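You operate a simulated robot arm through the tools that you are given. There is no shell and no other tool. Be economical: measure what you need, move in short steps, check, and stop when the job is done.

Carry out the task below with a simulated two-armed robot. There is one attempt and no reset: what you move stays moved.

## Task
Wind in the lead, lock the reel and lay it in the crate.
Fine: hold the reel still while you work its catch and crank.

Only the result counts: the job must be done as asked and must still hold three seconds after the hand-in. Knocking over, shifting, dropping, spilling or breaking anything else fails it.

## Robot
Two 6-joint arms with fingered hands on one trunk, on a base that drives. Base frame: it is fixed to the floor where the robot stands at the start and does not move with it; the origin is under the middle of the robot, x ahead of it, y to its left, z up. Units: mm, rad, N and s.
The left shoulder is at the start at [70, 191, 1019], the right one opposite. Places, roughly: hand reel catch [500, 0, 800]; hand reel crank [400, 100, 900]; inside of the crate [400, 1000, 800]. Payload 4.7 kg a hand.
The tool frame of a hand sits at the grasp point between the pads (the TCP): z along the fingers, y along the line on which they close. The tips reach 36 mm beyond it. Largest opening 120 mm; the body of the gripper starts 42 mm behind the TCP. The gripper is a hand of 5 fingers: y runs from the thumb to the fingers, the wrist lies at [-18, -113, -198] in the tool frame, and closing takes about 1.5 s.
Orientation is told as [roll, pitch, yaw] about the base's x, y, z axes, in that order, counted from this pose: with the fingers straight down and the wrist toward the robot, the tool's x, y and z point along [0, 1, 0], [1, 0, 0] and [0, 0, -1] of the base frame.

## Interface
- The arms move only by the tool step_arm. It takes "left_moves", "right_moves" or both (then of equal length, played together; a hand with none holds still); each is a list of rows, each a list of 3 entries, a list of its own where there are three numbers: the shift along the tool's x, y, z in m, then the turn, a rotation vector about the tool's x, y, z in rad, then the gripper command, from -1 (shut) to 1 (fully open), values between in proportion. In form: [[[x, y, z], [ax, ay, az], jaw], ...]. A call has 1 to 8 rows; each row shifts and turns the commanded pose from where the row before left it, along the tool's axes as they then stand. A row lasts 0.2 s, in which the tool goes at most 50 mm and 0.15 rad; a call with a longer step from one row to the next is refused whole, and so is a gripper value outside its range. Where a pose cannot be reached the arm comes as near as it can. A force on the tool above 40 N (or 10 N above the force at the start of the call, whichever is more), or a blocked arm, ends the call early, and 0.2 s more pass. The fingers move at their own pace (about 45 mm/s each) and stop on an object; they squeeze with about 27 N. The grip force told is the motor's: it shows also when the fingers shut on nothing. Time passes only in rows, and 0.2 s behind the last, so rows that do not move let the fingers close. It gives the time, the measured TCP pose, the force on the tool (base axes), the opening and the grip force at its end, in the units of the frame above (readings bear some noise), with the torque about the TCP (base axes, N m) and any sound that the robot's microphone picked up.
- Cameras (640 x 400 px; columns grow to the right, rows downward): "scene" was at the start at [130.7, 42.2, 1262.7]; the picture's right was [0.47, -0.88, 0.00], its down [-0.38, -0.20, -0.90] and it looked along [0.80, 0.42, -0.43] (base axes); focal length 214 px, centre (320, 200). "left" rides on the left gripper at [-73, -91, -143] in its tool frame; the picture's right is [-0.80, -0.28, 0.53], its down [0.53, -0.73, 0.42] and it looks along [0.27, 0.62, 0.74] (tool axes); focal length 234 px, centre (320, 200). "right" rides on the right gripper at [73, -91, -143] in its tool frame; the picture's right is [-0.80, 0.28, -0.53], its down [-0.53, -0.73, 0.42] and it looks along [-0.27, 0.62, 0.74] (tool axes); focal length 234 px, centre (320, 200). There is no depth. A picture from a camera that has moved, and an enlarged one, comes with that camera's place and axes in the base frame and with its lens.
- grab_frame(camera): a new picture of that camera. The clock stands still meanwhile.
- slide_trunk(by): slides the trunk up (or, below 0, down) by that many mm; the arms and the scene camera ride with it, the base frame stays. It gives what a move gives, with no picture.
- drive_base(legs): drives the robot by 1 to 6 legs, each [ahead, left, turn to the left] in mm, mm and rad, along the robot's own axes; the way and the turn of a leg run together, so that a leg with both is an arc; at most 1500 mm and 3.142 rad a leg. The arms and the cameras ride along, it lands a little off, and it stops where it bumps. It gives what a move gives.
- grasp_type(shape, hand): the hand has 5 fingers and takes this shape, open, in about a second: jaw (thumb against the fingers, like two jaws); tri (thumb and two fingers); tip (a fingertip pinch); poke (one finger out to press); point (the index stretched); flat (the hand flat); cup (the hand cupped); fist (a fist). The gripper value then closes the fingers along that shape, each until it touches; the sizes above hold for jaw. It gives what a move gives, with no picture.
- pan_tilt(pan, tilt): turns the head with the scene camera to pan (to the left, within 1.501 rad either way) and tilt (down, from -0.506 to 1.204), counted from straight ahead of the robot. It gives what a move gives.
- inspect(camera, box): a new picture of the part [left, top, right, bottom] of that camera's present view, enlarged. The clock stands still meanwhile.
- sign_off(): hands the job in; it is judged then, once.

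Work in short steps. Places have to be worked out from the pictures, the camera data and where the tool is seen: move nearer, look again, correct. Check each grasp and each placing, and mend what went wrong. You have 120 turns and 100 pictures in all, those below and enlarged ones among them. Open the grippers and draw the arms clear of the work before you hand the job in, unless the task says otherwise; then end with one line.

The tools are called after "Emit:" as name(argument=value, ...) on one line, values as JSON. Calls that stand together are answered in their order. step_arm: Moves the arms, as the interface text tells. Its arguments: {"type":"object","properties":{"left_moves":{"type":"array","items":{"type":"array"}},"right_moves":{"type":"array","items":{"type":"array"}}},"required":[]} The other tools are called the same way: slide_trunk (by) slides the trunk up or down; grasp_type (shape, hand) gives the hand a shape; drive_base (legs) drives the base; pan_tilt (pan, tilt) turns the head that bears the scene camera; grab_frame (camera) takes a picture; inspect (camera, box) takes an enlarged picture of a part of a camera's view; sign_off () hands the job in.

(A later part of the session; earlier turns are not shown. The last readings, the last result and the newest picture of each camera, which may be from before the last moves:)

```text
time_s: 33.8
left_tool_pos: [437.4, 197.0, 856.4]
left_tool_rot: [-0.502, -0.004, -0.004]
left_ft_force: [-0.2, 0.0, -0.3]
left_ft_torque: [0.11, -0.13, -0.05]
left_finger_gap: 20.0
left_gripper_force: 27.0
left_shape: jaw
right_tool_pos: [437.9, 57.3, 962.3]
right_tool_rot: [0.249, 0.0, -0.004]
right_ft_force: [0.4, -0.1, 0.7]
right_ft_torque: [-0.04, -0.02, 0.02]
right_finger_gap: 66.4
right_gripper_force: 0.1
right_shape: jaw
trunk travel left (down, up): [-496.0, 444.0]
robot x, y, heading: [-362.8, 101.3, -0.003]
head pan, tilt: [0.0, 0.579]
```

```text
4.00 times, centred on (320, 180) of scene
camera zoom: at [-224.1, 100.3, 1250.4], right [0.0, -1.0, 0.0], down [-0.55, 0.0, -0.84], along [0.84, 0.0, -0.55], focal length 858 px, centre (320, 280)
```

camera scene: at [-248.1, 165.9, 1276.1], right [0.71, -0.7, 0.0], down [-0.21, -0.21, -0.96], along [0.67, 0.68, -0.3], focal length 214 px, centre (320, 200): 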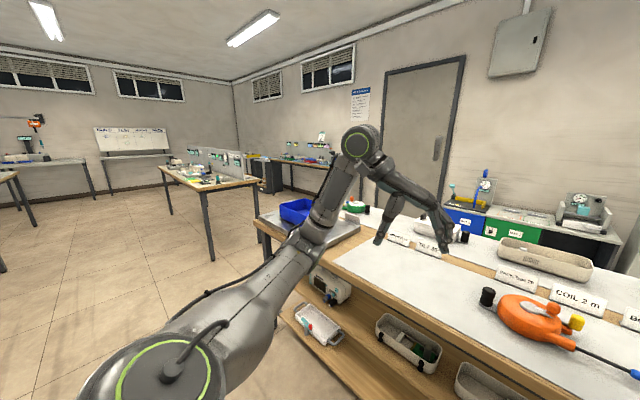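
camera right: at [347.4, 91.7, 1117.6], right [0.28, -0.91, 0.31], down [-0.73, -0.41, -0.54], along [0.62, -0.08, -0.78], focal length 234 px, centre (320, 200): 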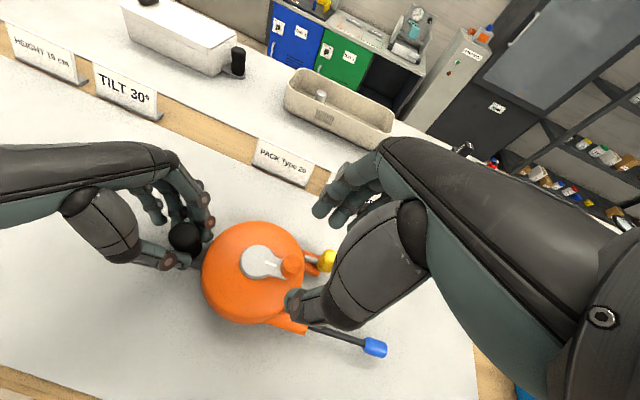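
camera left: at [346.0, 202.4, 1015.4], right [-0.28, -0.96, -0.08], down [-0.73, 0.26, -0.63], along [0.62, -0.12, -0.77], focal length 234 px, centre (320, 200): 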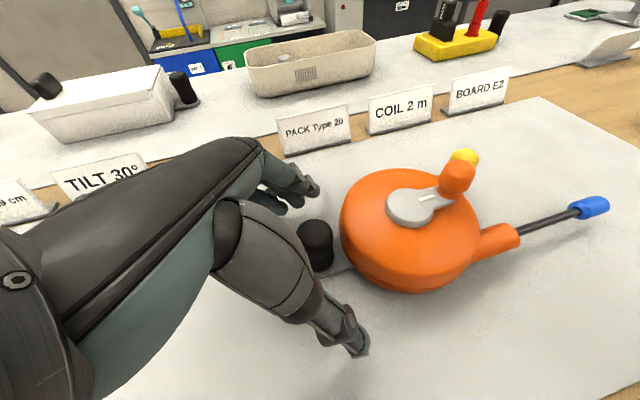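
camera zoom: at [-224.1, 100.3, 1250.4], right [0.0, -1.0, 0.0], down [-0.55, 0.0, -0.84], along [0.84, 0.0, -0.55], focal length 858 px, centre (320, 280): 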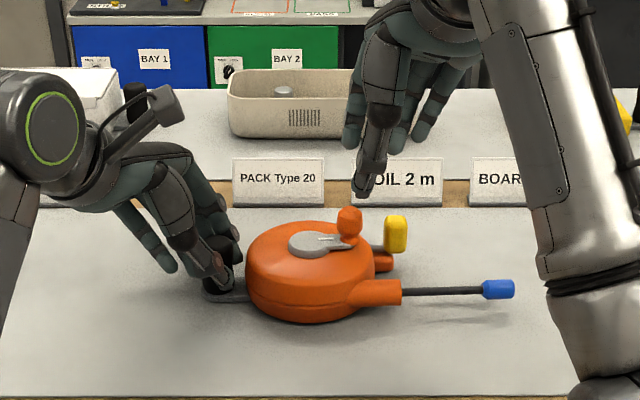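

Knob confirmed near [437,71]. I lower over it with the fingers 66 mm apart, then look.

Emit:
step_arm(right_moves=[[[-0.0025, 0, 0.018], [0, 0, 0], 0.1], [[-0.0025, 0, 0.018], [0, 0, 0], 0.1], [[-0.0025, 0, 0.018], [0, 0, 0], 0.1]])

Emit:
inspect(camera="scene", box=[280, 150, 376, 210])

Emit:
inspect(camera="left", box=[320, 80, 576, 240])

```text
time_s: 34.6
left_tool_pos: [435.8, 196.2, 856.4]
left_tool_rot: [-0.501, -0.006, -0.004]
left_ft_force: [0.9, -0.6, 1.0]
left_ft_torque: [0.07, -0.13, -0.03]
left_finger_gap: 19.6
left_gripper_force: 26.6
left_shape: jaw
right_tool_pos: [438.4, 61.7, 906.6]
right_tool_rot: [0.249, 0.001, -0.006]
right_ft_force: [-0.5, 0.1, 0.1]
right_ft_torque: [-0.02, 0.0, 0.01]
right_finger_gap: 66.0
right_gripper_force: 0.2
right_shape: jaw
trunk travel left (down, up): [-496.0, 444.0]
robot x, y, heading: [-362.1, 103.0, -0.005]
head pan, tilt: [0.0, 0.579]
```

```text
6.67 times, centred on (328, 180) of scene
camera zoom: at [-224.3, 99.7, 1250.4], right [0.0, -1.0, 0.0], down [-0.55, 0.0, -0.84], along [0.84, 0.0, -0.55], focal length 1430 px, centre (267, 333)
```

zoom: 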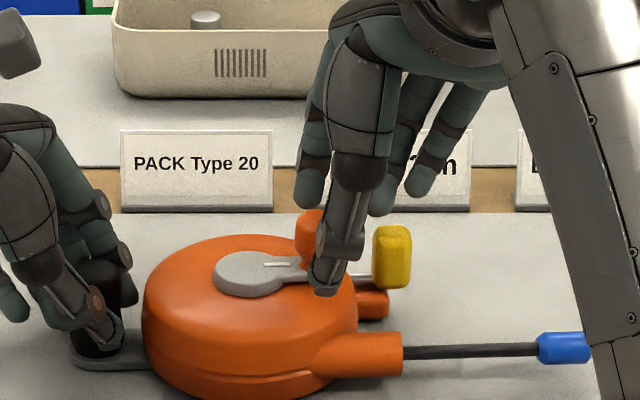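

```text
2.50 times, centred on (448, 160) of left
camera zoom: at [346.2, 202.4, 1015.4], right [-0.28, -0.96, -0.08], down [-0.73, 0.26, -0.63], along [0.62, -0.12, -0.77], focal length 585 px, centre (0, 300)
```

zoom: 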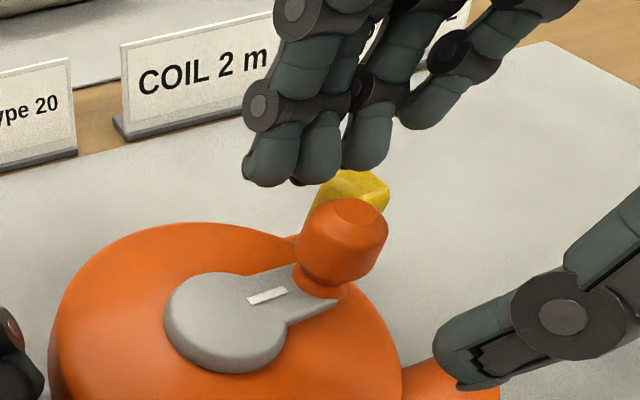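

Fingers straddle the knob. Close the right hand.

Emit:
step_arm(right_moves=[[[0, 0, 0], [0, 0, 0], -0.2], [[0, 0, 0], [0, 0, 0], -0.5], [[0, 0, 0], [0, 0, 0], -0.8], [[0, 0, 0], [0, 0, 0], -1], [[0, 0, 0], [0, 0, 0], -1], [[0, 0, 0], [0, 0, 0], -1]])

Emit:
inspect(camera="scene", box=[280, 150, 376, 210])

Emit:
inspect(camera="left", box=[320, 80, 576, 240])

```text
time_s: 36.0
left_tool_pos: [437.5, 197.7, 855.6]
left_tool_rot: [-0.501, -0.005, -0.001]
left_ft_force: [-1.6, 2.7, 0.3]
left_ft_torque: [0.17, -0.05, -0.04]
left_finger_gap: 20.0
left_gripper_force: 26.8
left_shape: jaw
right_tool_pos: [438.5, 61.5, 905.1]
right_tool_rot: [0.249, 0.0, -0.005]
right_ft_force: [1.1, -2.3, 0.3]
right_ft_torque: [-0.13, -0.1, -0.09]
right_finger_gap: 13.1
right_gripper_force: 27.0
right_shape: jaw
trunk travel left (down, up): [-496.0, 444.0]
robot x, y, heading: [-362.1, 103.0, -0.007]
head pan, tilt: [0.0, 0.579]
```

```text
6.67 times, centred on (328, 180) of scene
camera zoom: at [-224.5, 99.6, 1250.3], right [0.0, -1.0, 0.0], down [-0.55, 0.0, -0.84], along [0.84, 0.0, -0.55], focal length 1430 px, centre (267, 333)
```

zoom: 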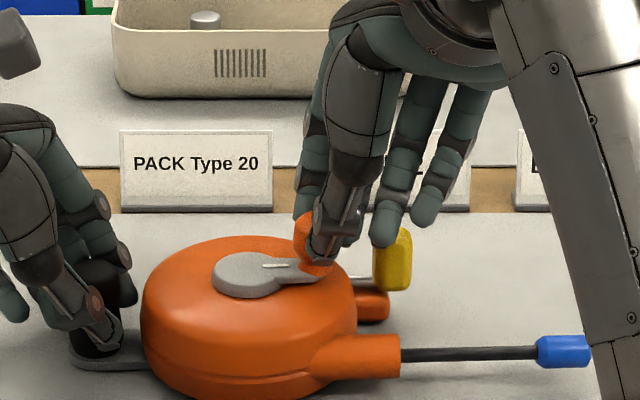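

```text
2.50 times, centred on (448, 160) of left
camera zoom: at [346.1, 202.3, 1015.4], right [-0.28, -0.96, -0.08], down [-0.73, 0.26, -0.63], along [0.62, -0.12, -0.77], focal length 585 px, centre (0, 300)
```

zoom: 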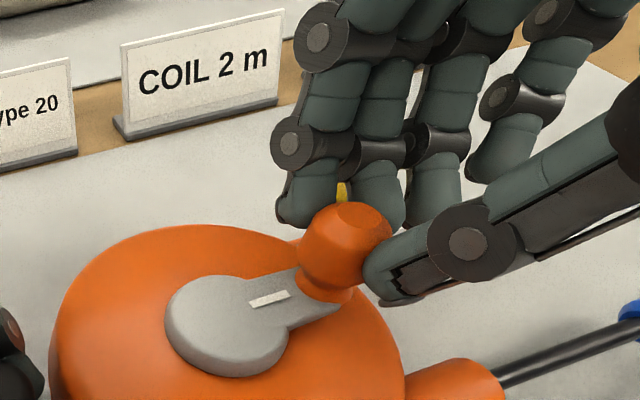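

Knob gripped (13 mm). I test a 20° clockwise turn (toward −x), the way that should draw the lead in.

Emit:
step_arm(right_moves=[[[0.0005, -0.006, 0.0001], [0, 0, 0], -1], [[0.0014, -0.0057, 0.0004], [0, 0, 0], -1]])

Emit:
inspect(camera="scene", box=[270, 150, 382, 220])

```text
time_s: 36.6
left_tool_pos: [435.6, 196.6, 855.1]
left_tool_rot: [-0.5, -0.006, -0.001]
left_ft_force: [-1.6, 6.6, 2.0]
left_ft_torque: [0.22, 0.01, -0.06]
left_finger_gap: 20.4
left_gripper_force: 27.6
left_shape: jaw
right_tool_pos: [426.0, 63.6, 906.5]
right_tool_rot: [0.25, 0.001, -0.006]
right_ft_force: [1.7, -6.6, 1.4]
right_ft_torque: [-0.23, -0.23, -0.25]
right_finger_gap: 12.8
right_gripper_force: 27.0
right_shape: jaw
trunk travel left (down, up): [-496.0, 444.0]
robot x, y, heading: [-363.4, 100.9, -0.004]
head pan, tilt: [0.0, 0.579]
```

```text
5.71 times, centred on (326, 185) of scene
camera zoom: at [-224.7, 99.7, 1250.4], right [0.0, -1.0, 0.0], down [-0.55, 0.0, -0.84], along [0.84, 0.0, -0.55], focal length 1226 px, centre (286, 286)
```

zoom: 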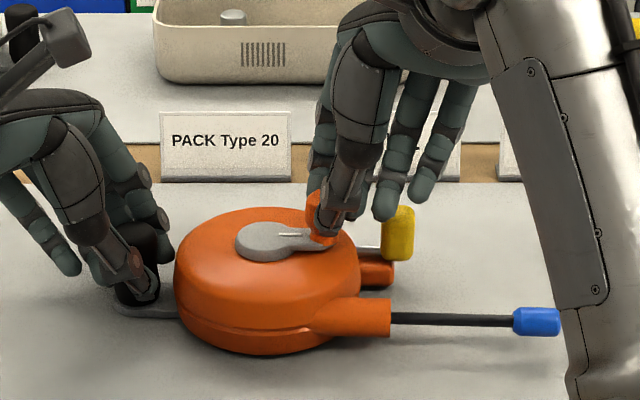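

Crank turns easily; I check with a finer zoom whether the lead gets shorter.

Emit:
inspect(camera="scene", box=[290, 170, 370, 220])

```text
8.00 times, centred on (330, 195) of scene
camera zoom: at [-224.7, 99.7, 1250.4], right [0.0, -1.0, 0.0], down [-0.55, 0.0, -0.84], along [0.84, 0.0, -0.55], focal length 1716 px, centre (240, 240)
```

zoom: 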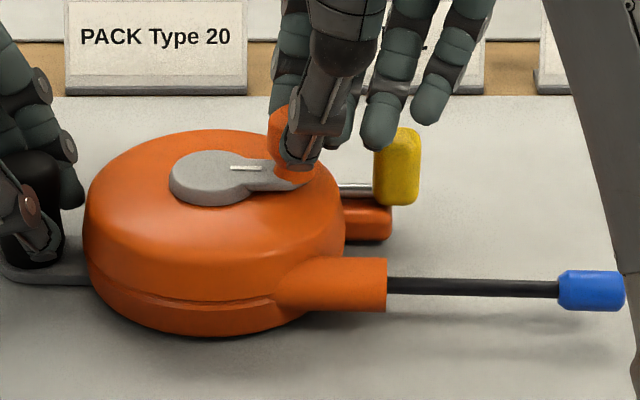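

The whole reel pivoted about the post instead: my fixed-yaw grip on the knob resists its spin. I reverse that move to restore the reel.

Emit:
step_arm(right_moves=[[[-0.0014, 0.0057, -0.0004], [0, 0, 0], -1], [[-0.0005, 0.006, -0.0001], [0, 0, 0], -1]])

Emit:
inspect(camera="scene", box=[290, 170, 370, 220])

```text
time_s: 37.2
left_tool_pos: [436.8, 196.3, 855.7]
left_tool_rot: [-0.502, -0.006, -0.002]
left_ft_force: [0.8, 2.8, -0.3]
left_ft_torque: [0.09, -0.05, 0.13]
left_finger_gap: 20.3
left_gripper_force: 26.5
left_shape: jaw
right_tool_pos: [439.3, 61.4, 906.2]
right_tool_rot: [0.251, 0.001, -0.005]
right_ft_force: [-0.7, -3.6, 0.2]
right_ft_torque: [-0.18, -0.11, -0.03]
right_finger_gap: 12.8
right_gripper_force: 27.0
right_shape: jaw
trunk travel left (down, up): [-496.0, 444.0]
robot x, y, heading: [-359.8, 100.2, -0.009]
head pan, tilt: [0.0, 0.579]
```

```text
8.00 times, centred on (330, 195) of scene
camera zoom: at [-224.7, 99.6, 1250.3], right [0.0, -1.0, 0.0], down [-0.55, 0.0, -0.84], along [0.84, 0.0, -0.55], focal length 1716 px, centre (240, 240)
```

zoom: 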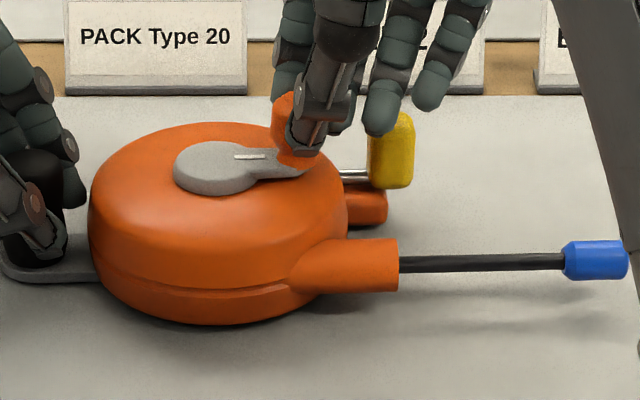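

Restored. Now I turn hand and knob together about the pivot [438,105], clockwise 24°.

Emit:
step_arm(right_moves=[[[0.0004, -0.0061, 0.0001], [-0.0346, 0, 0.1357], -1], [[0.0004, -0.0061, 0.0001], [-0.0346, 0, 0.1357], -1], [[0.0004, -0.0061, 0.0001], [-0.0346, 0, 0.1357], -1]])

Emit:
inspect(camera="scene", box=[290, 170, 370, 220])

```text
time_s: 38.0
left_tool_pos: [435.9, 195.1, 855.6]
left_tool_rot: [-0.501, -0.003, -0.003]
left_ft_force: [-0.6, -1.9, 3.5]
left_ft_torque: [0.0, -0.04, -0.16]
left_finger_gap: 20.4
left_gripper_force: 26.7
left_shape: jaw
right_tool_pos: [420.3, 67.5, 907.4]
right_tool_rot: [0.249, 0.001, -0.426]
right_ft_force: [0.1, 2.2, 0.6]
right_ft_torque: [-0.06, -0.04, 0.11]
right_finger_gap: 12.6
right_gripper_force: 26.6
right_shape: jaw
trunk travel left (down, up): [-496.0, 444.0]
robot x, y, heading: [-364.4, 101.4, -0.009]
head pan, tilt: [0.0, 0.579]
```

```text
8.00 times, centred on (330, 195) of scene
camera zoom: at [-224.3, 100.3, 1250.3], right [0.0, -1.0, 0.0], down [-0.55, 0.0, -0.84], along [0.84, 0.0, -0.55], focal length 1716 px, centre (240, 240)
```

zoom: 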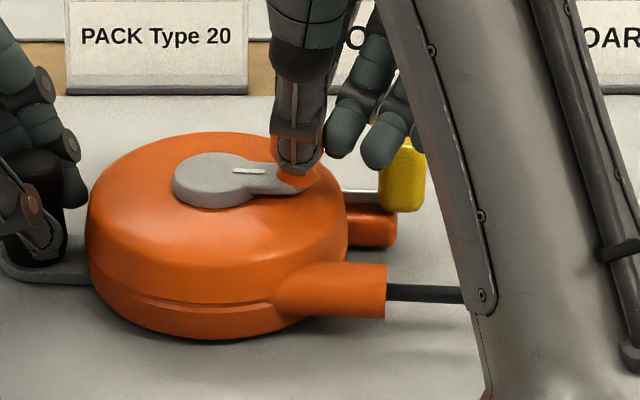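

Again the reel yawed as one. I undo it and test the opposite sense with the same amount.

Emit:
step_arm(right_moves=[[[0.0004, 0.0061, 0.0001], [0.0346, 0, -0.1357], -1], [[0.0004, 0.0061, 0.0001], [0.0346, 0, -0.1357], -1], [[0.0004, 0.0061, 0.0001], [0.0346, 0, -0.1357], -1], [[0.0004, 0.0061, 0.0001], [0.0346, 0, -0.1357], -1], [[0.0004, 0.0061, 0.0001], [0.0346, 0, -0.1357], -1], [[0.0004, 0.0061, 0.0001], [0.0346, 0, -0.1357], -1]])

Emit:
inspect(camera="scene", box=[290, 170, 370, 220])

```text
time_s: 39.4
left_tool_pos: [437.1, 197.4, 855.5]
left_tool_rot: [-0.498, -0.004, -0.004]
left_ft_force: [-2.8, 6.0, -2.2]
left_ft_torque: [0.3, 0.02, 0.01]
left_finger_gap: 20.2
left_gripper_force: 27.8
left_shape: jaw
right_tool_pos: [457.2, 64.1, 908.3]
right_tool_rot: [0.249, -0.003, 0.418]
right_ft_force: [3.0, -6.8, 2.6]
right_ft_torque: [-0.09, -0.21, -0.26]
right_finger_gap: 12.5
right_gripper_force: 26.6
right_shape: jaw
trunk travel left (down, up): [-496.0, 444.0]
robot x, y, heading: [-365.6, 99.2, -0.003]
head pan, tilt: [0.0, 0.579]
```

```text
8.00 times, centred on (330, 195) of scene
camera zoom: at [-224.6, 99.4, 1250.4], right [0.0, -1.0, 0.0], down [-0.55, 0.0, -0.84], along [0.84, 0.0, -0.55], focal length 1716 px, centre (240, 240)
```

zoom: 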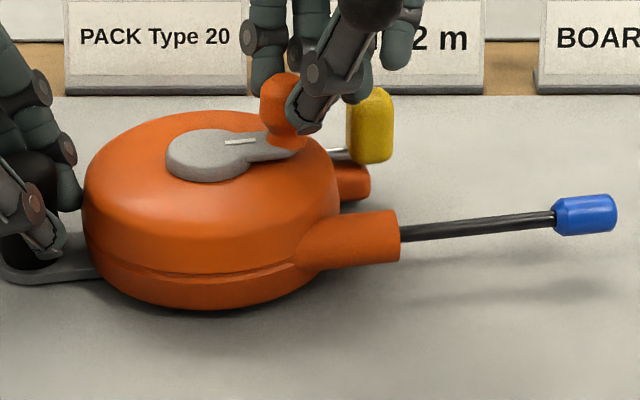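

Whole reel pivots in the left grip, so I need more hold. I undo this, then press the knob down ~25 N so table friction holds the drum while I turn it.

Emit:
step_arm(right_moves=[[[0.0004, -0.0061, 0.0001], [-0.0346, 0, 0.1357], -1], [[0.0004, -0.0061, 0.0001], [-0.0346, 0, 0.1357], -1], [[0.0004, -0.0061, 0.0001], [-0.0346, 0, 0.1357], -1], [[-0.001, 0, 0.004], [0, 0, 0], -1], [[-0.001, 0, 0.004], [0, 0, 0], -1]])

```text
time_s: 40.6
left_tool_pos: [435.8, 196.7, 855.8]
left_tool_rot: [-0.5, -0.007, -0.003]
left_ft_force: [0.2, -2.5, -6.4]
left_ft_torque: [0.27, -0.13, -0.1]
left_finger_gap: 19.9
left_gripper_force: 26.6
left_shape: jaw
right_tool_pos: [437.9, 61.3, 903.9]
right_tool_rot: [0.252, -0.008, -0.006]
right_ft_force: [0.1, 0.4, 20.3]
right_ft_torque: [0.28, -0.32, -0.06]
right_finger_gap: 13.0
right_gripper_force: 26.8
right_shape: jaw
trunk travel left (down, up): [-496.0, 444.0]
robot x, y, heading: [-363.4, 101.5, -0.007]
head pan, tilt: [0.0, 0.579]
```

Right presses 20 N. The left hand is pressed down a little too, then I turn 24° clockwise.

Emit:
step_arm(left_moves=[[[0.003, 0, 0.0055], [0, 0, 0], -1], [[0, 0, 0], [0, 0, 0], -1], [[0, 0, 0], [0, 0, 0], -1], [[0, 0, 0], [0, 0, 0], -1]], right_moves=[[[0, 0, 0.001], [0, 0, 0], -1], [[0.0004, -0.0061, 0.0001], [-0.0346, 0, 0.1357], -1], [[0.0004, -0.0061, 0.0001], [-0.0346, 0, 0.1357], -1], [[0.0004, -0.0061, 0.0001], [-0.0346, 0, 0.1357], -1]])

Emit:
inspect(camera="scene", box=[290, 170, 370, 220])

```text
time_s: 41.6
left_tool_pos: [434.6, 195.5, 854.3]
left_tool_rot: [-0.505, -0.012, -0.005]
left_ft_force: [-0.8, -6.8, 20.2]
left_ft_torque: [-0.03, -0.22, -0.28]
left_finger_gap: 20.6
left_gripper_force: 27.1
left_shape: jaw
right_tool_pos: [417.9, 66.3, 902.2]
right_tool_rot: [0.253, -0.004, -0.426]
right_ft_force: [9.8, 8.0, 18.6]
right_ft_torque: [0.3, -0.75, 0.18]
right_finger_gap: 13.5
right_gripper_force: 27.0
right_shape: jaw
trunk travel left (down, up): [-496.0, 444.0]
robot x, y, heading: [-361.7, 100.7, -0.006]
head pan, tilt: [0.0, 0.579]
```

```text
8.00 times, centred on (330, 195) of scene
camera zoom: at [-228.3, 99.6, 1251.0], right [0.0, -1.0, 0.0], down [-0.54, 0.0, -0.84], along [0.84, 0.0, -0.54], focal length 1716 px, centre (240, 240)
```

zoom: 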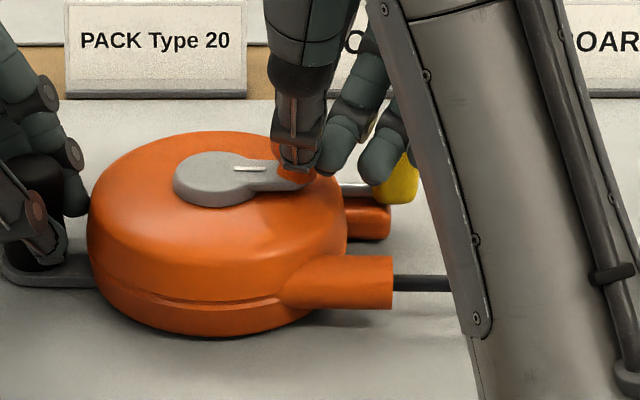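

I hold a moment to see whether the force relaxes (the crank may be merely damped).

Emit:
step_arm(right_moves=[[[0, 0, 0], [0, 0, 0], -1], [[0, 0, 0], [0, 0, 0], -1], [[0, 0, 0], [0, 0, 0], -1], [[0, 0, 0], [0, 0, 0], -1], [[0, 0, 0], [0, 0, 0], -1]])

Emit:
inspect(camera="left", box=[310, 110, 630, 310])

Emit:
inspect(camera="right", box=[120, 160, 440, 360])

```text
time_s: 42.8
left_tool_pos: [435.8, 195.6, 854.6]
left_tool_rot: [-0.503, -0.013, -0.002]
left_ft_force: [-0.3, -13.9, 25.3]
left_ft_torque: [-0.29, -0.3, -0.33]
left_finger_gap: 20.6
left_gripper_force: 27.3
left_shape: jaw
right_tool_pos: [419.3, 66.5, 901.9]
right_tool_rot: [0.253, -0.003, -0.424]
right_ft_force: [10.8, 11.0, 16.2]
right_ft_torque: [0.32, -0.74, 0.23]
right_finger_gap: 13.3
right_gripper_force: 27.3
right_shape: jaw
trunk travel left (down, up): [-496.0, 444.0]
robot x, y, heading: [-364.3, 99.8, -0.007]
head pan, tilt: [0.0, 0.579]
```

```text
2.00 times, centred on (470, 210) of left
camera zoom: at [342.7, 201.2, 1013.3], right [-0.28, -0.96, -0.08], down [-0.72, 0.26, -0.64], along [0.63, -0.12, -0.77], focal length 468 px, centre (20, 180)
```

zoom: 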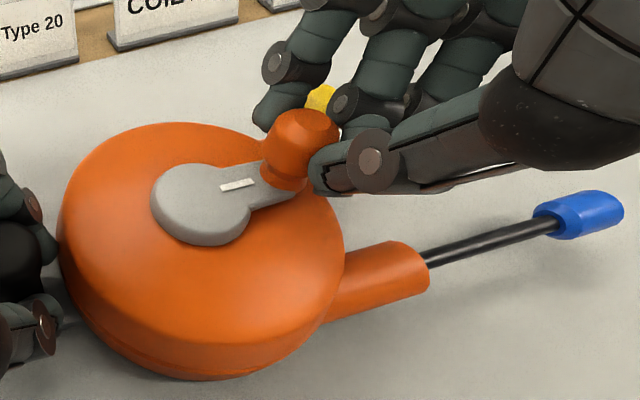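

```text
2.00 times, centred on (280, 260) of right
camera zoom: at [347.7, 134.1, 1057.4], right [-0.12, -0.94, 0.31], down [-0.83, -0.07, -0.55], along [0.54, -0.32, -0.78], focal length 468 px, centre (400, 80)
```

zoom: 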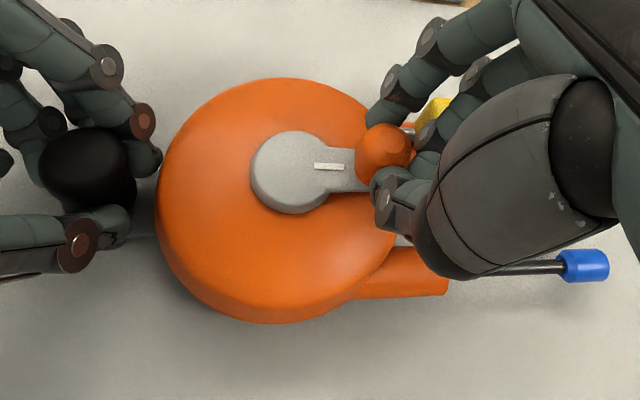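

The crank has not turned relative to the reel even at ~11 N, so it seems blocked, probably by the catch. I undo, ease the pressing, open the right hand and lift it off to study the catch.

Emit:
step_arm(left_moves=[[[0, 0, 0], [0, 0, 0], -1], [[0, 0, 0], [0, 0, 0], -1], [[0, 0, 0], [0, 0, 0], -1], [[-0.002, 0, -0.0035], [0, 0, 0], -1], [[0, 0, 0], [0, 0, 0], -1], [[0, 0, 0], [0, 0, 0], -1], [[0, 0, 0], [0, 0, 0], -1], [[0, 0, 0], [0, 0, 0], -1]], right_moves=[[[0.0004, 0.0061, 0.0001], [0.0346, 0, -0.1357], -1], [[0.0004, 0.0061, 0.0001], [0.0346, 0, -0.1357], -1], [[0.0004, 0.0061, 0.0001], [0.0346, 0, -0.1357], -1], [[0.001, 0, -0.004], [0, 0, 0], -0.8], [[0, 0, 0], [0, 0, 0], -0.4], [[0, 0, 0], [0, 0, 0], 0.0], [[0, 0, 0], [0, 0, 0], 0.2], [[0, 0, -0.03], [0, 0, 0], 0.2]])

Emit:
step_arm(right_moves=[[[-0.015, 0, -0.045], [0, 0, 0], 0.5], [[-0.03, 0, -0.035], [0, 0.14, 0], 0.5], [[-0.03, 0, -0.03], [0, 0.14, 0], 0.5], [[-0.03, 0, -0.03], [0, 0.14, 0], 0.5], [[-0.03, 0, -0.03], [0, 0.14, 0], 0.5], [[-0.02, 0, -0.03], [0, 0.14, 0], 0.5], [[0, 0, -0.03], [0, 0.14, 0], 0.5], [[0, 0, -0.03], [0, 0.11, 0], 0.5]])

Emit:
grab_frame(camera="right")

```text
time_s: 44.6
left_tool_pos: [437.2, 196.6, 853.1]
left_tool_rot: [-0.503, -0.004, -0.001]
left_ft_force: [-2.6, 2.0, 9.7]
left_ft_torque: [0.23, -0.08, -0.05]
left_finger_gap: 20.7
left_gripper_force: 27.4
left_shape: jaw
right_tool_pos: [438.5, 53.4, 931.9]
right_tool_rot: [0.248, -0.001, -0.006]
right_ft_force: [-0.8, -0.5, 0.0]
right_ft_torque: [0.01, -0.02, 0.03]
right_finger_gap: 71.4
right_gripper_force: 0.1
right_shape: jaw
trunk travel left (down, up): [-496.0, 444.0]
robot x, y, heading: [-363.2, 101.4, -0.008]
head pan, tilt: [0.0, 0.579]
```

```text
time_s: 46.4
left_tool_pos: [436.5, 195.9, 853.7]
left_tool_rot: [-0.5, -0.006, -0.004]
left_ft_force: [-1.2, -0.1, 5.3]
left_ft_torque: [0.22, -0.13, -0.04]
left_finger_gap: 20.8
left_gripper_force: 27.3
left_shape: jaw
right_tool_pos: [434.7, -218.0, 1069.4]
right_tool_rot: [1.203, -0.002, -0.006]
right_ft_force: [0.8, -0.1, -0.6]
right_ft_torque: [0.01, 0.01, 0.0]
right_finger_gap: 89.7
right_gripper_force: 0.0
right_shape: jaw
trunk travel left (down, up): [-496.0, 444.0]
robot x, y, heading: [-364.6, 98.5, -0.002]
head pan, tilt: [0.0, 0.579]
```

```text
58 pictures are left
camera right: at [342.7, -326.3, 1187.5], right [0.28, -0.78, -0.56], down [-0.73, 0.21, -0.65], along [0.62, 0.59, -0.51], focal length 234 px, centre (320, 200)
```

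right: 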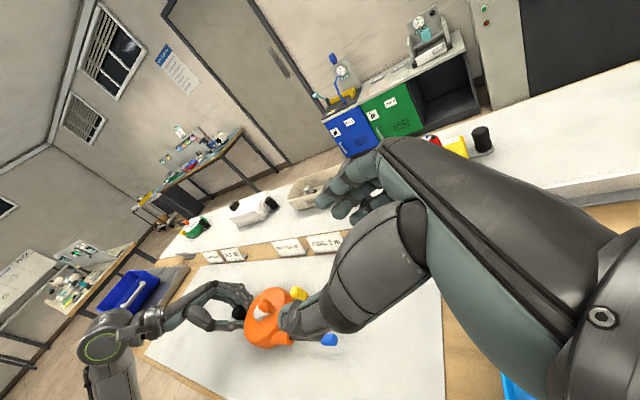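

I zoom on the catch from this side.

Emit:
inspect(camera="right", box=[235, 275, 347, 355])

```text
5.00 times, centred on (291, 315) of right
camera zoom: at [342.7, -326.3, 1187.5], right [0.28, -0.78, -0.56], down [-0.73, 0.21, -0.65], along [0.62, 0.59, -0.51], focal length 1171 px, centre (465, -375)
```

zoom: 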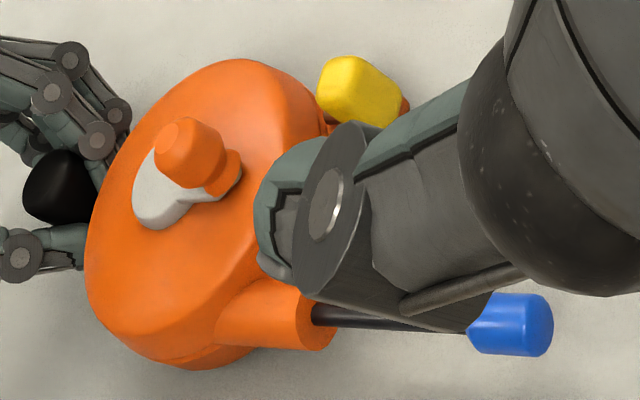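

I change the right hand to "poke" and look where its finger is.

Emit:
grasp_type(hand="right", shape="poke")

Emit:
grab_frame(camera="right")

Emit:
inspect(camera="scene", box=[280, 90, 480, 215])

```text
time_s: 47.3
left_tool_pos: [436.3, 195.9, 852.5]
left_tool_rot: [-0.5, -0.005, -0.003]
left_ft_force: [-1.9, -0.7, 3.7]
left_ft_torque: [0.23, -0.08, -0.09]
left_finger_gap: 20.6
left_gripper_force: 26.5
left_shape: jaw
right_tool_pos: [435.7, -216.8, 1069.4]
right_tool_rot: [1.2, -0.001, -0.005]
right_ft_force: [0.4, 0.1, 0.0]
right_ft_torque: [-0.05, -0.03, -0.01]
right_finger_gap: 0.0
right_gripper_force: 0.1
right_shape: poke
trunk travel left (down, up): [-496.0, 444.0]
robot x, y, heading: [-362.9, 99.4, -0.005]
head pan, tilt: [0.0, 0.579]
```

```text
56 pictures are left
camera right: at [343.0, -324.9, 1187.4], right [0.28, -0.78, -0.56], down [-0.73, 0.21, -0.65], along [0.62, 0.59, -0.52], focal length 234 px, centre (320, 200)
```

right: 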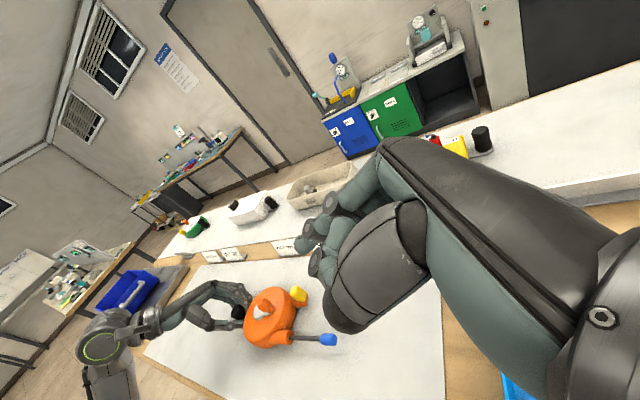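

```text
3.20 times, centred on (380, 152) of scene
camera zoom: at [-225.3, 99.4, 1250.4], right [0.0, -1.0, 0.0], down [-0.55, 0.0, -0.84], along [0.84, 0.0, -0.55], focal length 686 px, centre (128, 352)
```

zoom: 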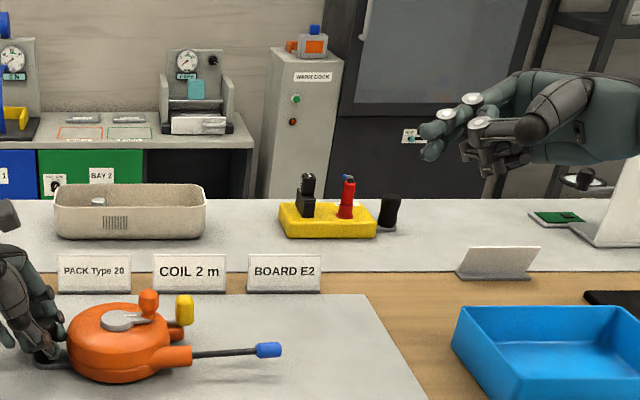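

Now the view onto the reel is free; I zoom on the catch.

Emit:
inspect(camera="right", box=[240, 280, 320, 355])

Emit:
inspect(camera="right", box=[280, 280, 316, 312])

```text
5.33 times, centred on (280, 318) of right
camera zoom: at [343.0, -324.9, 1187.4], right [0.28, -0.78, -0.56], down [-0.73, 0.21, -0.65], along [0.62, 0.59, -0.52], focal length 1249 px, centre (533, -427)
```

zoom: 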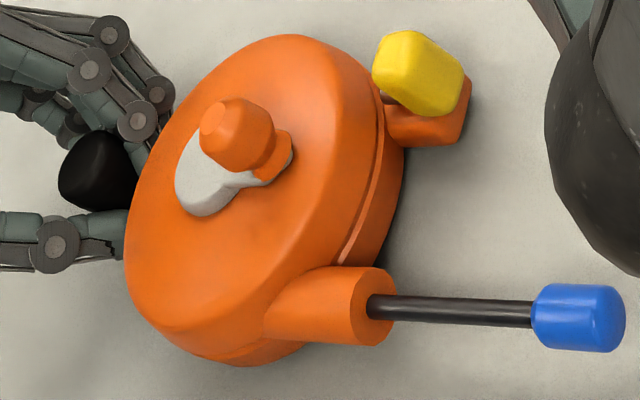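

```text
12.50 times, centred on (298, 296) of right
camera zoom: at [343.0, -324.9, 1187.4], right [0.28, -0.78, -0.56], down [-0.73, 0.21, -0.65], along [0.62, 0.59, -0.52], focal length 2927 px, centre (595, -1000)
```

zoom: 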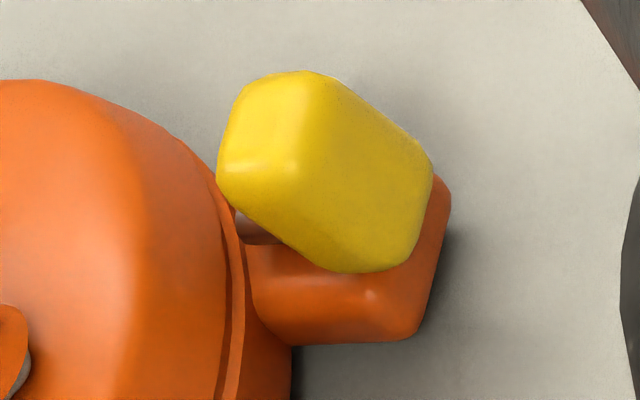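

The catch looks like a slide bolt along y. I'll grip its yellow knob and feel which way it slides. First back to "jaw", hand level.

Emit:
grasp_type(hand="right", shape="jaw")

Emit:
step_arm(right_moves=[[[0.03, 0.006, 0], [0, -0.136, 0], 0.1], [[0.03, 0.006, 0], [0, -0.136, 0], 0.1], [[0.03, 0.006, 0], [0, -0.136, 0], 0.1], [[0.03, 0.006, 0], [0, -0.136, 0], 0.1], [[0.03, 0.006, 0], [0, -0.136, 0], 0.1], [[0.03, 0.006, 0], [0, -0.136, 0], 0.1], [[0.03, 0.006, 0], [0, -0.136, 0], 0.1]])

```text
time_s: 48.2
left_tool_pos: [436.6, 195.5, 854.5]
left_tool_rot: [-0.501, -0.005, -0.005]
left_ft_force: [-1.5, 0.1, 5.4]
left_ft_torque: [0.22, -0.1, -0.05]
left_finger_gap: 20.7
left_gripper_force: 27.4
left_shape: jaw
right_tool_pos: [435.4, -216.7, 1068.4]
right_tool_rot: [1.2, 0.0, -0.005]
right_ft_force: [0.5, 0.1, 0.5]
right_ft_torque: [-0.01, 0.0, 0.0]
right_finger_gap: 119.9
right_gripper_force: 0.1
right_shape: jaw
trunk travel left (down, up): [-496.0, 444.0]
robot x, y, heading: [-360.6, 101.9, -0.01]
head pan, tilt: [0.0, 0.579]
```

```text
time_s: 49.8
left_tool_pos: [435.6, 198.4, 854.0]
left_tool_rot: [-0.504, -0.006, -0.002]
left_ft_force: [0.1, 0.1, 5.7]
left_ft_torque: [0.26, -0.14, -0.02]
left_finger_gap: 20.7
left_gripper_force: 26.4
left_shape: jaw
right_tool_pos: [478.5, -72.2, 1213.2]
right_tool_rot: [0.243, 0.0, -0.003]
right_ft_force: [-0.4, 0.6, -0.3]
right_ft_torque: [-0.04, -0.01, -0.02]
right_finger_gap: 66.3
right_gripper_force: 0.1
right_shape: jaw
trunk travel left (down, up): [-496.0, 444.0]
robot x, y, heading: [-363.0, 100.6, -0.006]
head pan, tilt: [0.0, 0.579]
```

Lower to above the catch.

Emit:
step_arm(right_moves=[[[0.001, 0, 0.042], [0, 0, 0], 0.1], [[0.001, 0, 0.042], [0, 0, 0], 0.1], [[0.001, 0, 0.042], [0, 0, 0], 0.1], [[0.001, 0, 0.042], [0, 0, 0], 0.1], [[0.001, 0, 0.042], [0, 0, 0], 0.1], [[0.001, 0, 0.042], [0, 0, 0], 0.1], [[0.001, 0, 0.042], [0, 0, 0], 0.1]])

Emit:
inspect(camera="right", box=[160, 180, 400, 330])

Emit:
inspect(camera="scene", box=[290, 155, 370, 205])

```text
time_s: 51.4
left_tool_pos: [435.5, 196.8, 853.9]
left_tool_rot: [-0.5, -0.004, -0.004]
left_ft_force: [0.2, -0.9, 4.0]
left_ft_torque: [0.27, -0.2, -0.02]
left_finger_gap: 20.6
left_gripper_force: 27.2
left_shape: jaw
right_tool_pos: [480.0, 2.1, 928.4]
right_tool_rot: [0.249, -0.002, -0.006]
right_ft_force: [-0.2, -0.3, 0.2]
right_ft_torque: [0.02, -0.01, 0.03]
right_finger_gap: 66.4
right_gripper_force: 0.1
right_shape: jaw
trunk travel left (down, up): [-496.0, 444.0]
robot x, y, heading: [-361.6, 103.2, -0.007]
head pan, tilt: [0.0, 0.579]
```

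```text
2.67 times, centred on (280, 255) of right
camera zoom: at [387.5, 36.7, 1083.9], right [0.27, -0.91, 0.31], down [-0.73, -0.41, -0.54], along [0.62, -0.08, -0.78], focal length 624 px, centre (427, 53)
```

zoom: 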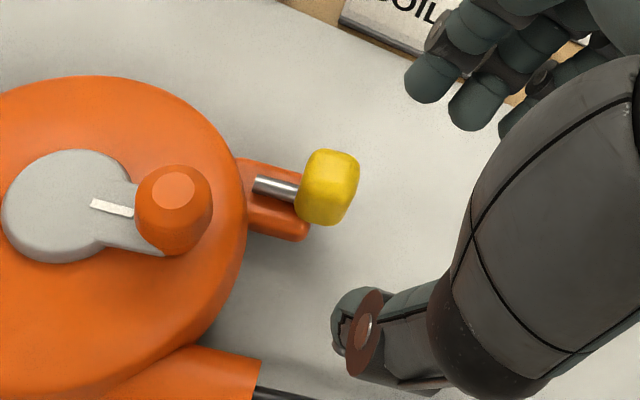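

```text
8.00 times, centred on (330, 180) of scene
camera zoom: at [-225.1, 99.7, 1250.5], right [0.0, -1.0, 0.0], down [-0.55, 0.0, -0.84], along [0.84, 0.0, -0.55], focal length 1716 px, centre (240, 360)
```

zoom: 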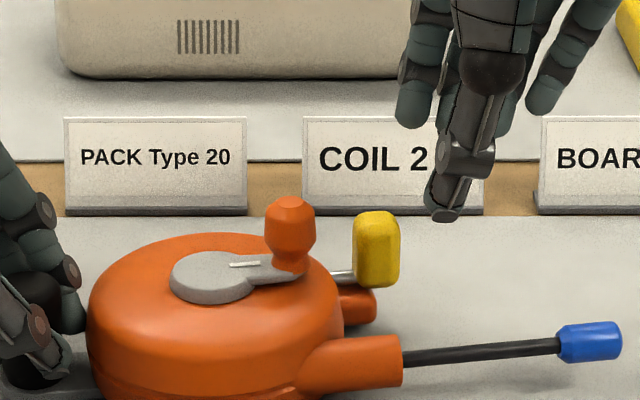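

The pin is radial (about 25° from −y) and the yellow knob is now near [490,29,845]. I go down around it.

Emit:
step_arm(right_moves=[[[0.0017, 0.0033, 0.02], [0, 0, 0], 0.1], [[0.0017, 0.0033, 0.02], [0, 0, 0], 0.1], [[0.0017, 0.0033, 0.02], [0, 0, 0], 0.1]])

Emit:
inspect(camera="right", box=[160, 180, 400, 330])

```text
time_s: 52.2
left_tool_pos: [435.8, 195.4, 853.9]
left_tool_rot: [-0.502, -0.004, -0.004]
left_ft_force: [0.6, 0.0, 3.7]
left_ft_torque: [0.2, -0.17, -0.01]
left_finger_gap: 20.4
left_gripper_force: 27.1
left_shape: jaw
right_tool_pos: [489.4, 23.5, 871.4]
right_tool_rot: [0.248, 0.0, -0.004]
right_ft_force: [0.3, -0.2, 0.1]
right_ft_torque: [0.0, 0.01, 0.0]
right_finger_gap: 66.5
right_gripper_force: 0.0
right_shape: jaw
trunk travel left (down, up): [-496.0, 444.0]
robot x, y, heading: [-362.8, 101.7, -0.003]
head pan, tilt: [0.0, 0.579]
```

```text
2.67 times, centred on (280, 255) of right
camera zoom: at [397.2, 56.6, 1026.7], right [0.28, -0.91, 0.31], down [-0.73, -0.41, -0.54], along [0.62, -0.08, -0.78], focal length 624 px, centre (427, 53)
```

zoom: 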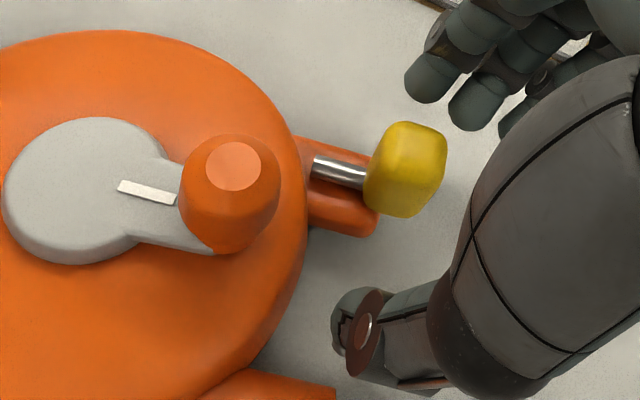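

Triangulated: yellow knob at [494,31,843]. Shift 5 mm in x and close on it.

Emit:
step_arm(right_moves=[[[0, 0.005, 0.002], [0, 0, 0], 0.1], [[0, 0, 0], [0, 0, 0], -0.2], [[0, 0, 0], [0, 0, 0], -0.5], [[0, 0, 0], [0, 0, 0], -0.8], [[0, 0, 0], [0, 0, 0], -1], [[0, 0, 0], [0, 0, 0], -1], [[0, 0, 0], [0, 0, 0], -1]])

Emit:
inspect(camera="right", box=[160, 180, 400, 330])

```text
time_s: 53.8
left_tool_pos: [435.8, 195.4, 853.6]
left_tool_rot: [-0.5, -0.004, -0.004]
left_ft_force: [0.6, 0.1, 6.5]
left_ft_torque: [0.2, -0.17, 0.02]
left_finger_gap: 20.5
left_gripper_force: 27.5
left_shape: jaw
right_tool_pos: [494.6, 21.9, 869.7]
right_tool_rot: [0.249, 0.001, -0.006]
right_ft_force: [-1.1, 0.5, -0.3]
right_ft_torque: [-0.04, -0.1, -0.03]
right_finger_gap: 15.4
right_gripper_force: 26.9
right_shape: jaw
trunk travel left (down, up): [-496.0, 444.0]
robot x, y, heading: [-365.7, 98.3, -0.0]
head pan, tilt: [0.0, 0.579]
```

```text
2.67 times, centred on (280, 255) of right
camera zoom: at [402.3, 56.6, 1025.4], right [0.28, -0.91, 0.31], down [-0.73, -0.41, -0.54], along [0.62, -0.08, -0.78], focal length 624 px, centre (427, 53)
```

zoom: 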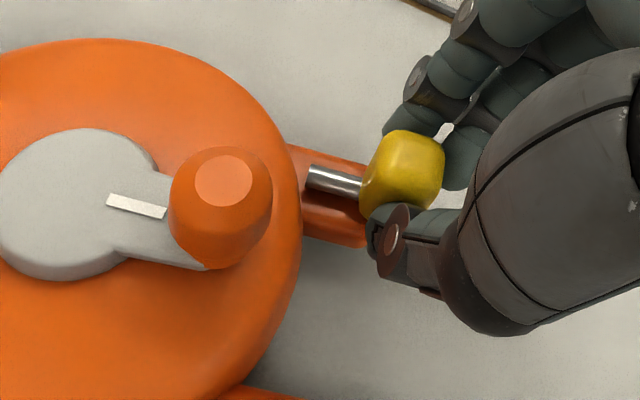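

Gripped (15 mm). I pull it 5 mm outward to feel it.

Emit:
step_arm(right_moves=[[[-0.0024, 0.0004, -0.0006], [0, 0, 0], -1], [[-0.0024, 0.0004, -0.0006], [0, 0, 0], -1], [[0, 0, 0], [0, 0, 0], -1]])

Emit:
inspect(camera="right", box=[160, 180, 400, 330])

```text
time_s: 54.6
left_tool_pos: [436.6, 195.3, 852.8]
left_tool_rot: [-0.502, -0.006, -0.004]
left_ft_force: [0.6, -3.7, 5.4]
left_ft_torque: [0.13, -0.18, -0.04]
left_finger_gap: 20.2
left_gripper_force: 27.5
left_shape: jaw
right_tool_pos: [494.3, 17.2, 868.8]
right_tool_rot: [0.248, 0.001, -0.004]
right_ft_force: [-1.8, 5.3, 0.9]
right_ft_torque: [0.13, -0.08, 0.02]
right_finger_gap: 15.2
right_gripper_force: 26.9
right_shape: jaw
trunk travel left (down, up): [-496.0, 444.0]
robot x, y, heading: [-365.4, 100.3, -0.004]
head pan, tilt: [0.0, 0.579]
```

```text
2.67 times, centred on (280, 255) of right
camera zoom: at [403.2, 52.0, 1025.3], right [0.28, -0.91, 0.31], down [-0.73, -0.41, -0.54], along [0.62, -0.08, -0.78], focal length 624 px, centre (427, 53)
```

zoom: 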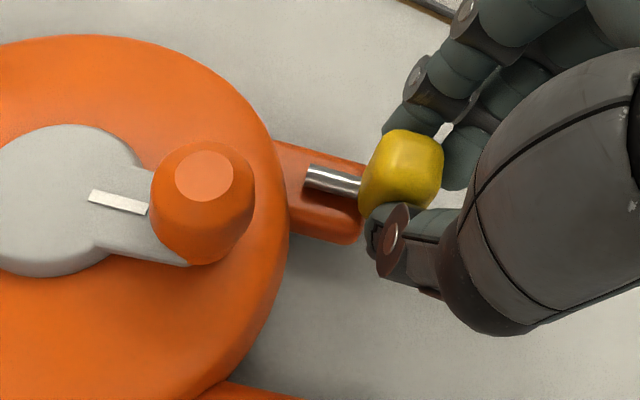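

It slides outward with ~5 N. I keep pulling until it stops.

Emit:
step_arm(right_moves=[[[-0.0024, 0.0004, -0.0006], [0, 0, 0], -1], [[-0.0024, 0.0004, -0.0006], [0, 0, 0], -1], [[-0.0024, 0.0004, -0.0006], [0, 0, 0], -1], [[-0.0024, 0.0004, -0.0006], [0, 0, 0], -1], [[0, 0, 0], [0, 0, 0], -1]])

Emit:
inspect(camera="right", box=[160, 180, 400, 330])

```text
time_s: 55.8
left_tool_pos: [435.7, 196.1, 853.2]
left_tool_rot: [-0.5, -0.005, -0.004]
left_ft_force: [1.1, -4.8, 4.7]
left_ft_torque: [0.13, -0.23, -0.06]
left_finger_gap: 20.4
left_gripper_force: 26.7
left_shape: jaw
right_tool_pos: [496.4, 7.5, 870.2]
right_tool_rot: [0.249, -0.001, -0.004]
right_ft_force: [-2.2, 5.8, 0.4]
right_ft_torque: [0.12, -0.1, 0.01]
right_finger_gap: 15.1
right_gripper_force: 26.7
right_shape: jaw
trunk travel left (down, up): [-496.0, 444.0]
robot x, y, heading: [-364.0, 102.2, -0.004]
head pan, tilt: [0.0, 0.579]
```

```text
2.67 times, centred on (280, 255) of right
camera zoom: at [404.7, 42.0, 1025.1], right [0.28, -0.91, 0.31], down [-0.73, -0.41, -0.54], along [0.62, -0.08, -0.78], focal length 624 px, centre (427, 53)
```

zoom: 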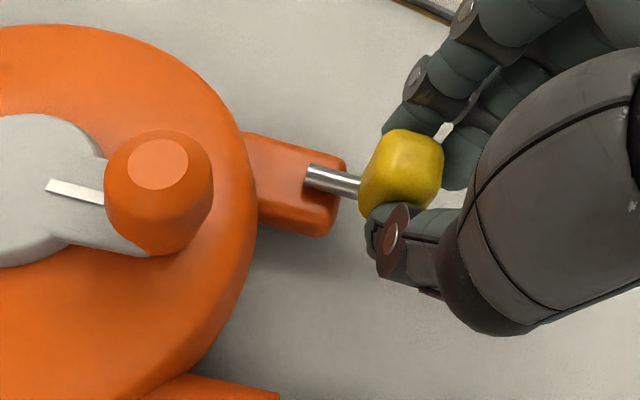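

Still sliding (about 14 mm so far). Continue.

Emit:
step_arm(right_moves=[[[-0.0024, 0.0004, -0.0006], [0, 0, 0], -1], [[-0.0024, 0.0004, -0.0006], [0, 0, 0], -1], [[-0.0024, 0.0004, -0.0006], [0, 0, 0], -1], [[0, 0, 0], [0, 0, 0], -1]])

Emit:
inspect(camera="right", box=[160, 180, 400, 330])

```text
time_s: 56.8
left_tool_pos: [436.6, 196.3, 852.3]
left_tool_rot: [-0.501, -0.005, -0.003]
left_ft_force: [0.8, -5.8, 4.0]
left_ft_torque: [0.05, -0.17, -0.05]
left_finger_gap: 20.4
left_gripper_force: 27.0
left_shape: jaw
right_tool_pos: [498.0, 1.2, 869.6]
right_tool_rot: [0.246, 0.0, -0.005]
right_ft_force: [-1.9, 4.3, 0.8]
right_ft_torque: [0.17, -0.05, 0.05]
right_finger_gap: 15.2
right_gripper_force: 27.4
right_shape: jaw
trunk travel left (down, up): [-496.0, 444.0]
robot x, y, heading: [-361.8, 99.1, -0.007]
head pan, tilt: [0.0, 0.579]
```

```text
2.67 times, centred on (280, 255) of right
camera zoom: at [406.6, 34.7, 1025.5], right [0.28, -0.91, 0.31], down [-0.73, -0.41, -0.54], along [0.62, -0.08, -0.78], focal length 624 px, centre (427, 53)
```

zoom: 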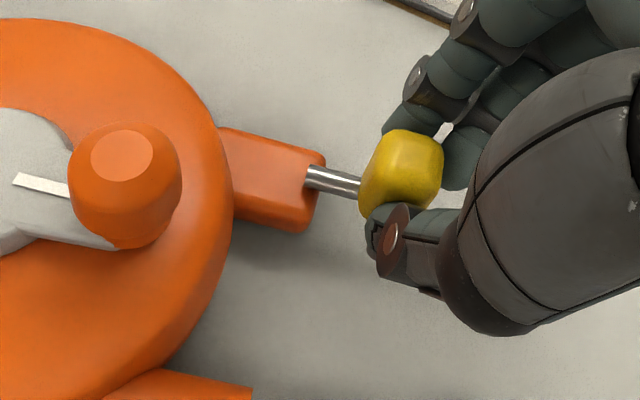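

No stop yet after ~21 mm; I pull a little more and watch the force.

Emit:
step_arm(right_moves=[[[-0.0024, 0.0004, -0.0006], [0, 0, 0], -1], [[-0.0024, 0.0004, -0.0006], [0, 0, 0], -1], [[0, 0, 0], [0, 0, 0], -1]])

Emit:
inspect(camera="right", box=[120, 160, 440, 360])

```text
time_s: 57.6
left_tool_pos: [437.5, 195.4, 853.0]
left_tool_rot: [-0.502, -0.005, -0.003]
left_ft_force: [0.4, -7.5, 3.9]
left_ft_torque: [0.08, -0.15, -0.05]
left_finger_gap: 20.8
left_gripper_force: 27.2
left_shape: jaw
right_tool_pos: [497.7, -3.2, 869.8]
right_tool_rot: [0.247, 0.001, -0.003]
right_ft_force: [-1.6, 5.3, 1.7]
right_ft_torque: [0.14, -0.02, -0.01]
right_finger_gap: 14.5
right_gripper_force: 27.0
right_shape: jaw
trunk travel left (down, up): [-496.0, 444.0]
robot x, y, heading: [-364.7, 102.6, 0.002]
head pan, tilt: [0.0, 0.579]
```

```text
2.00 times, centred on (280, 260) of right
camera zoom: at [406.8, 29.7, 1025.4], right [0.28, -0.91, 0.31], down [-0.73, -0.41, -0.54], along [0.62, -0.08, -0.78], focal length 468 px, centre (400, 80)
```

zoom: 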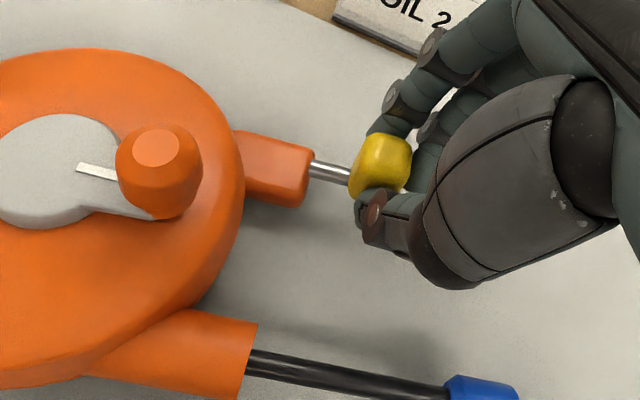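

Still attached (it pulls ~5 N), pin end now at the boss's outer edge. Two more small steps to find the stop.

Emit:
step_arm(right_moves=[[[-0.0024, 0.0004, -0.0006], [0, 0, 0], -1], [[-0.0024, 0.0004, -0.0006], [0, 0, 0], -1], [[0, 0, 0], [0, 0, 0], -1]])

Emit:
inspect(camera="right", box=[120, 160, 440, 360])

```text
time_s: 58.4
left_tool_pos: [436.7, 195.3, 853.6]
left_tool_rot: [-0.504, -0.007, -0.003]
left_ft_force: [5.2, -17.1, 5.4]
left_ft_torque: [-0.2, -0.34, -0.16]
left_finger_gap: 20.5
left_gripper_force: 26.4
left_shape: jaw
right_tool_pos: [499.9, -8.0, 869.8]
right_tool_rot: [0.249, 0.001, -0.002]
right_ft_force: [-6.4, 18.5, 0.1]
right_ft_torque: [0.49, 0.04, 0.15]
right_finger_gap: 13.6
right_gripper_force: 26.7
right_shape: jaw
trunk travel left (down, up): [-496.0, 444.0]
robot x, y, heading: [-366.2, 102.1, -0.003]
head pan, tilt: [0.0, 0.579]
```

```text
2.00 times, centred on (280, 260) of right
camera zoom: at [407.4, 26.2, 1025.6], right [0.28, -0.91, 0.31], down [-0.73, -0.41, -0.54], along [0.62, -0.08, -0.78], focal length 468 px, centre (400, 80)
```

zoom: 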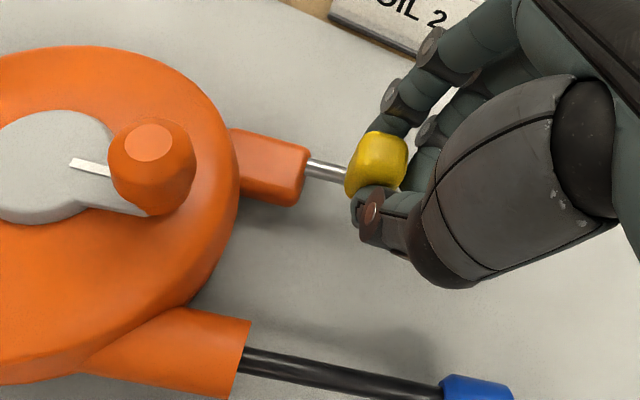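

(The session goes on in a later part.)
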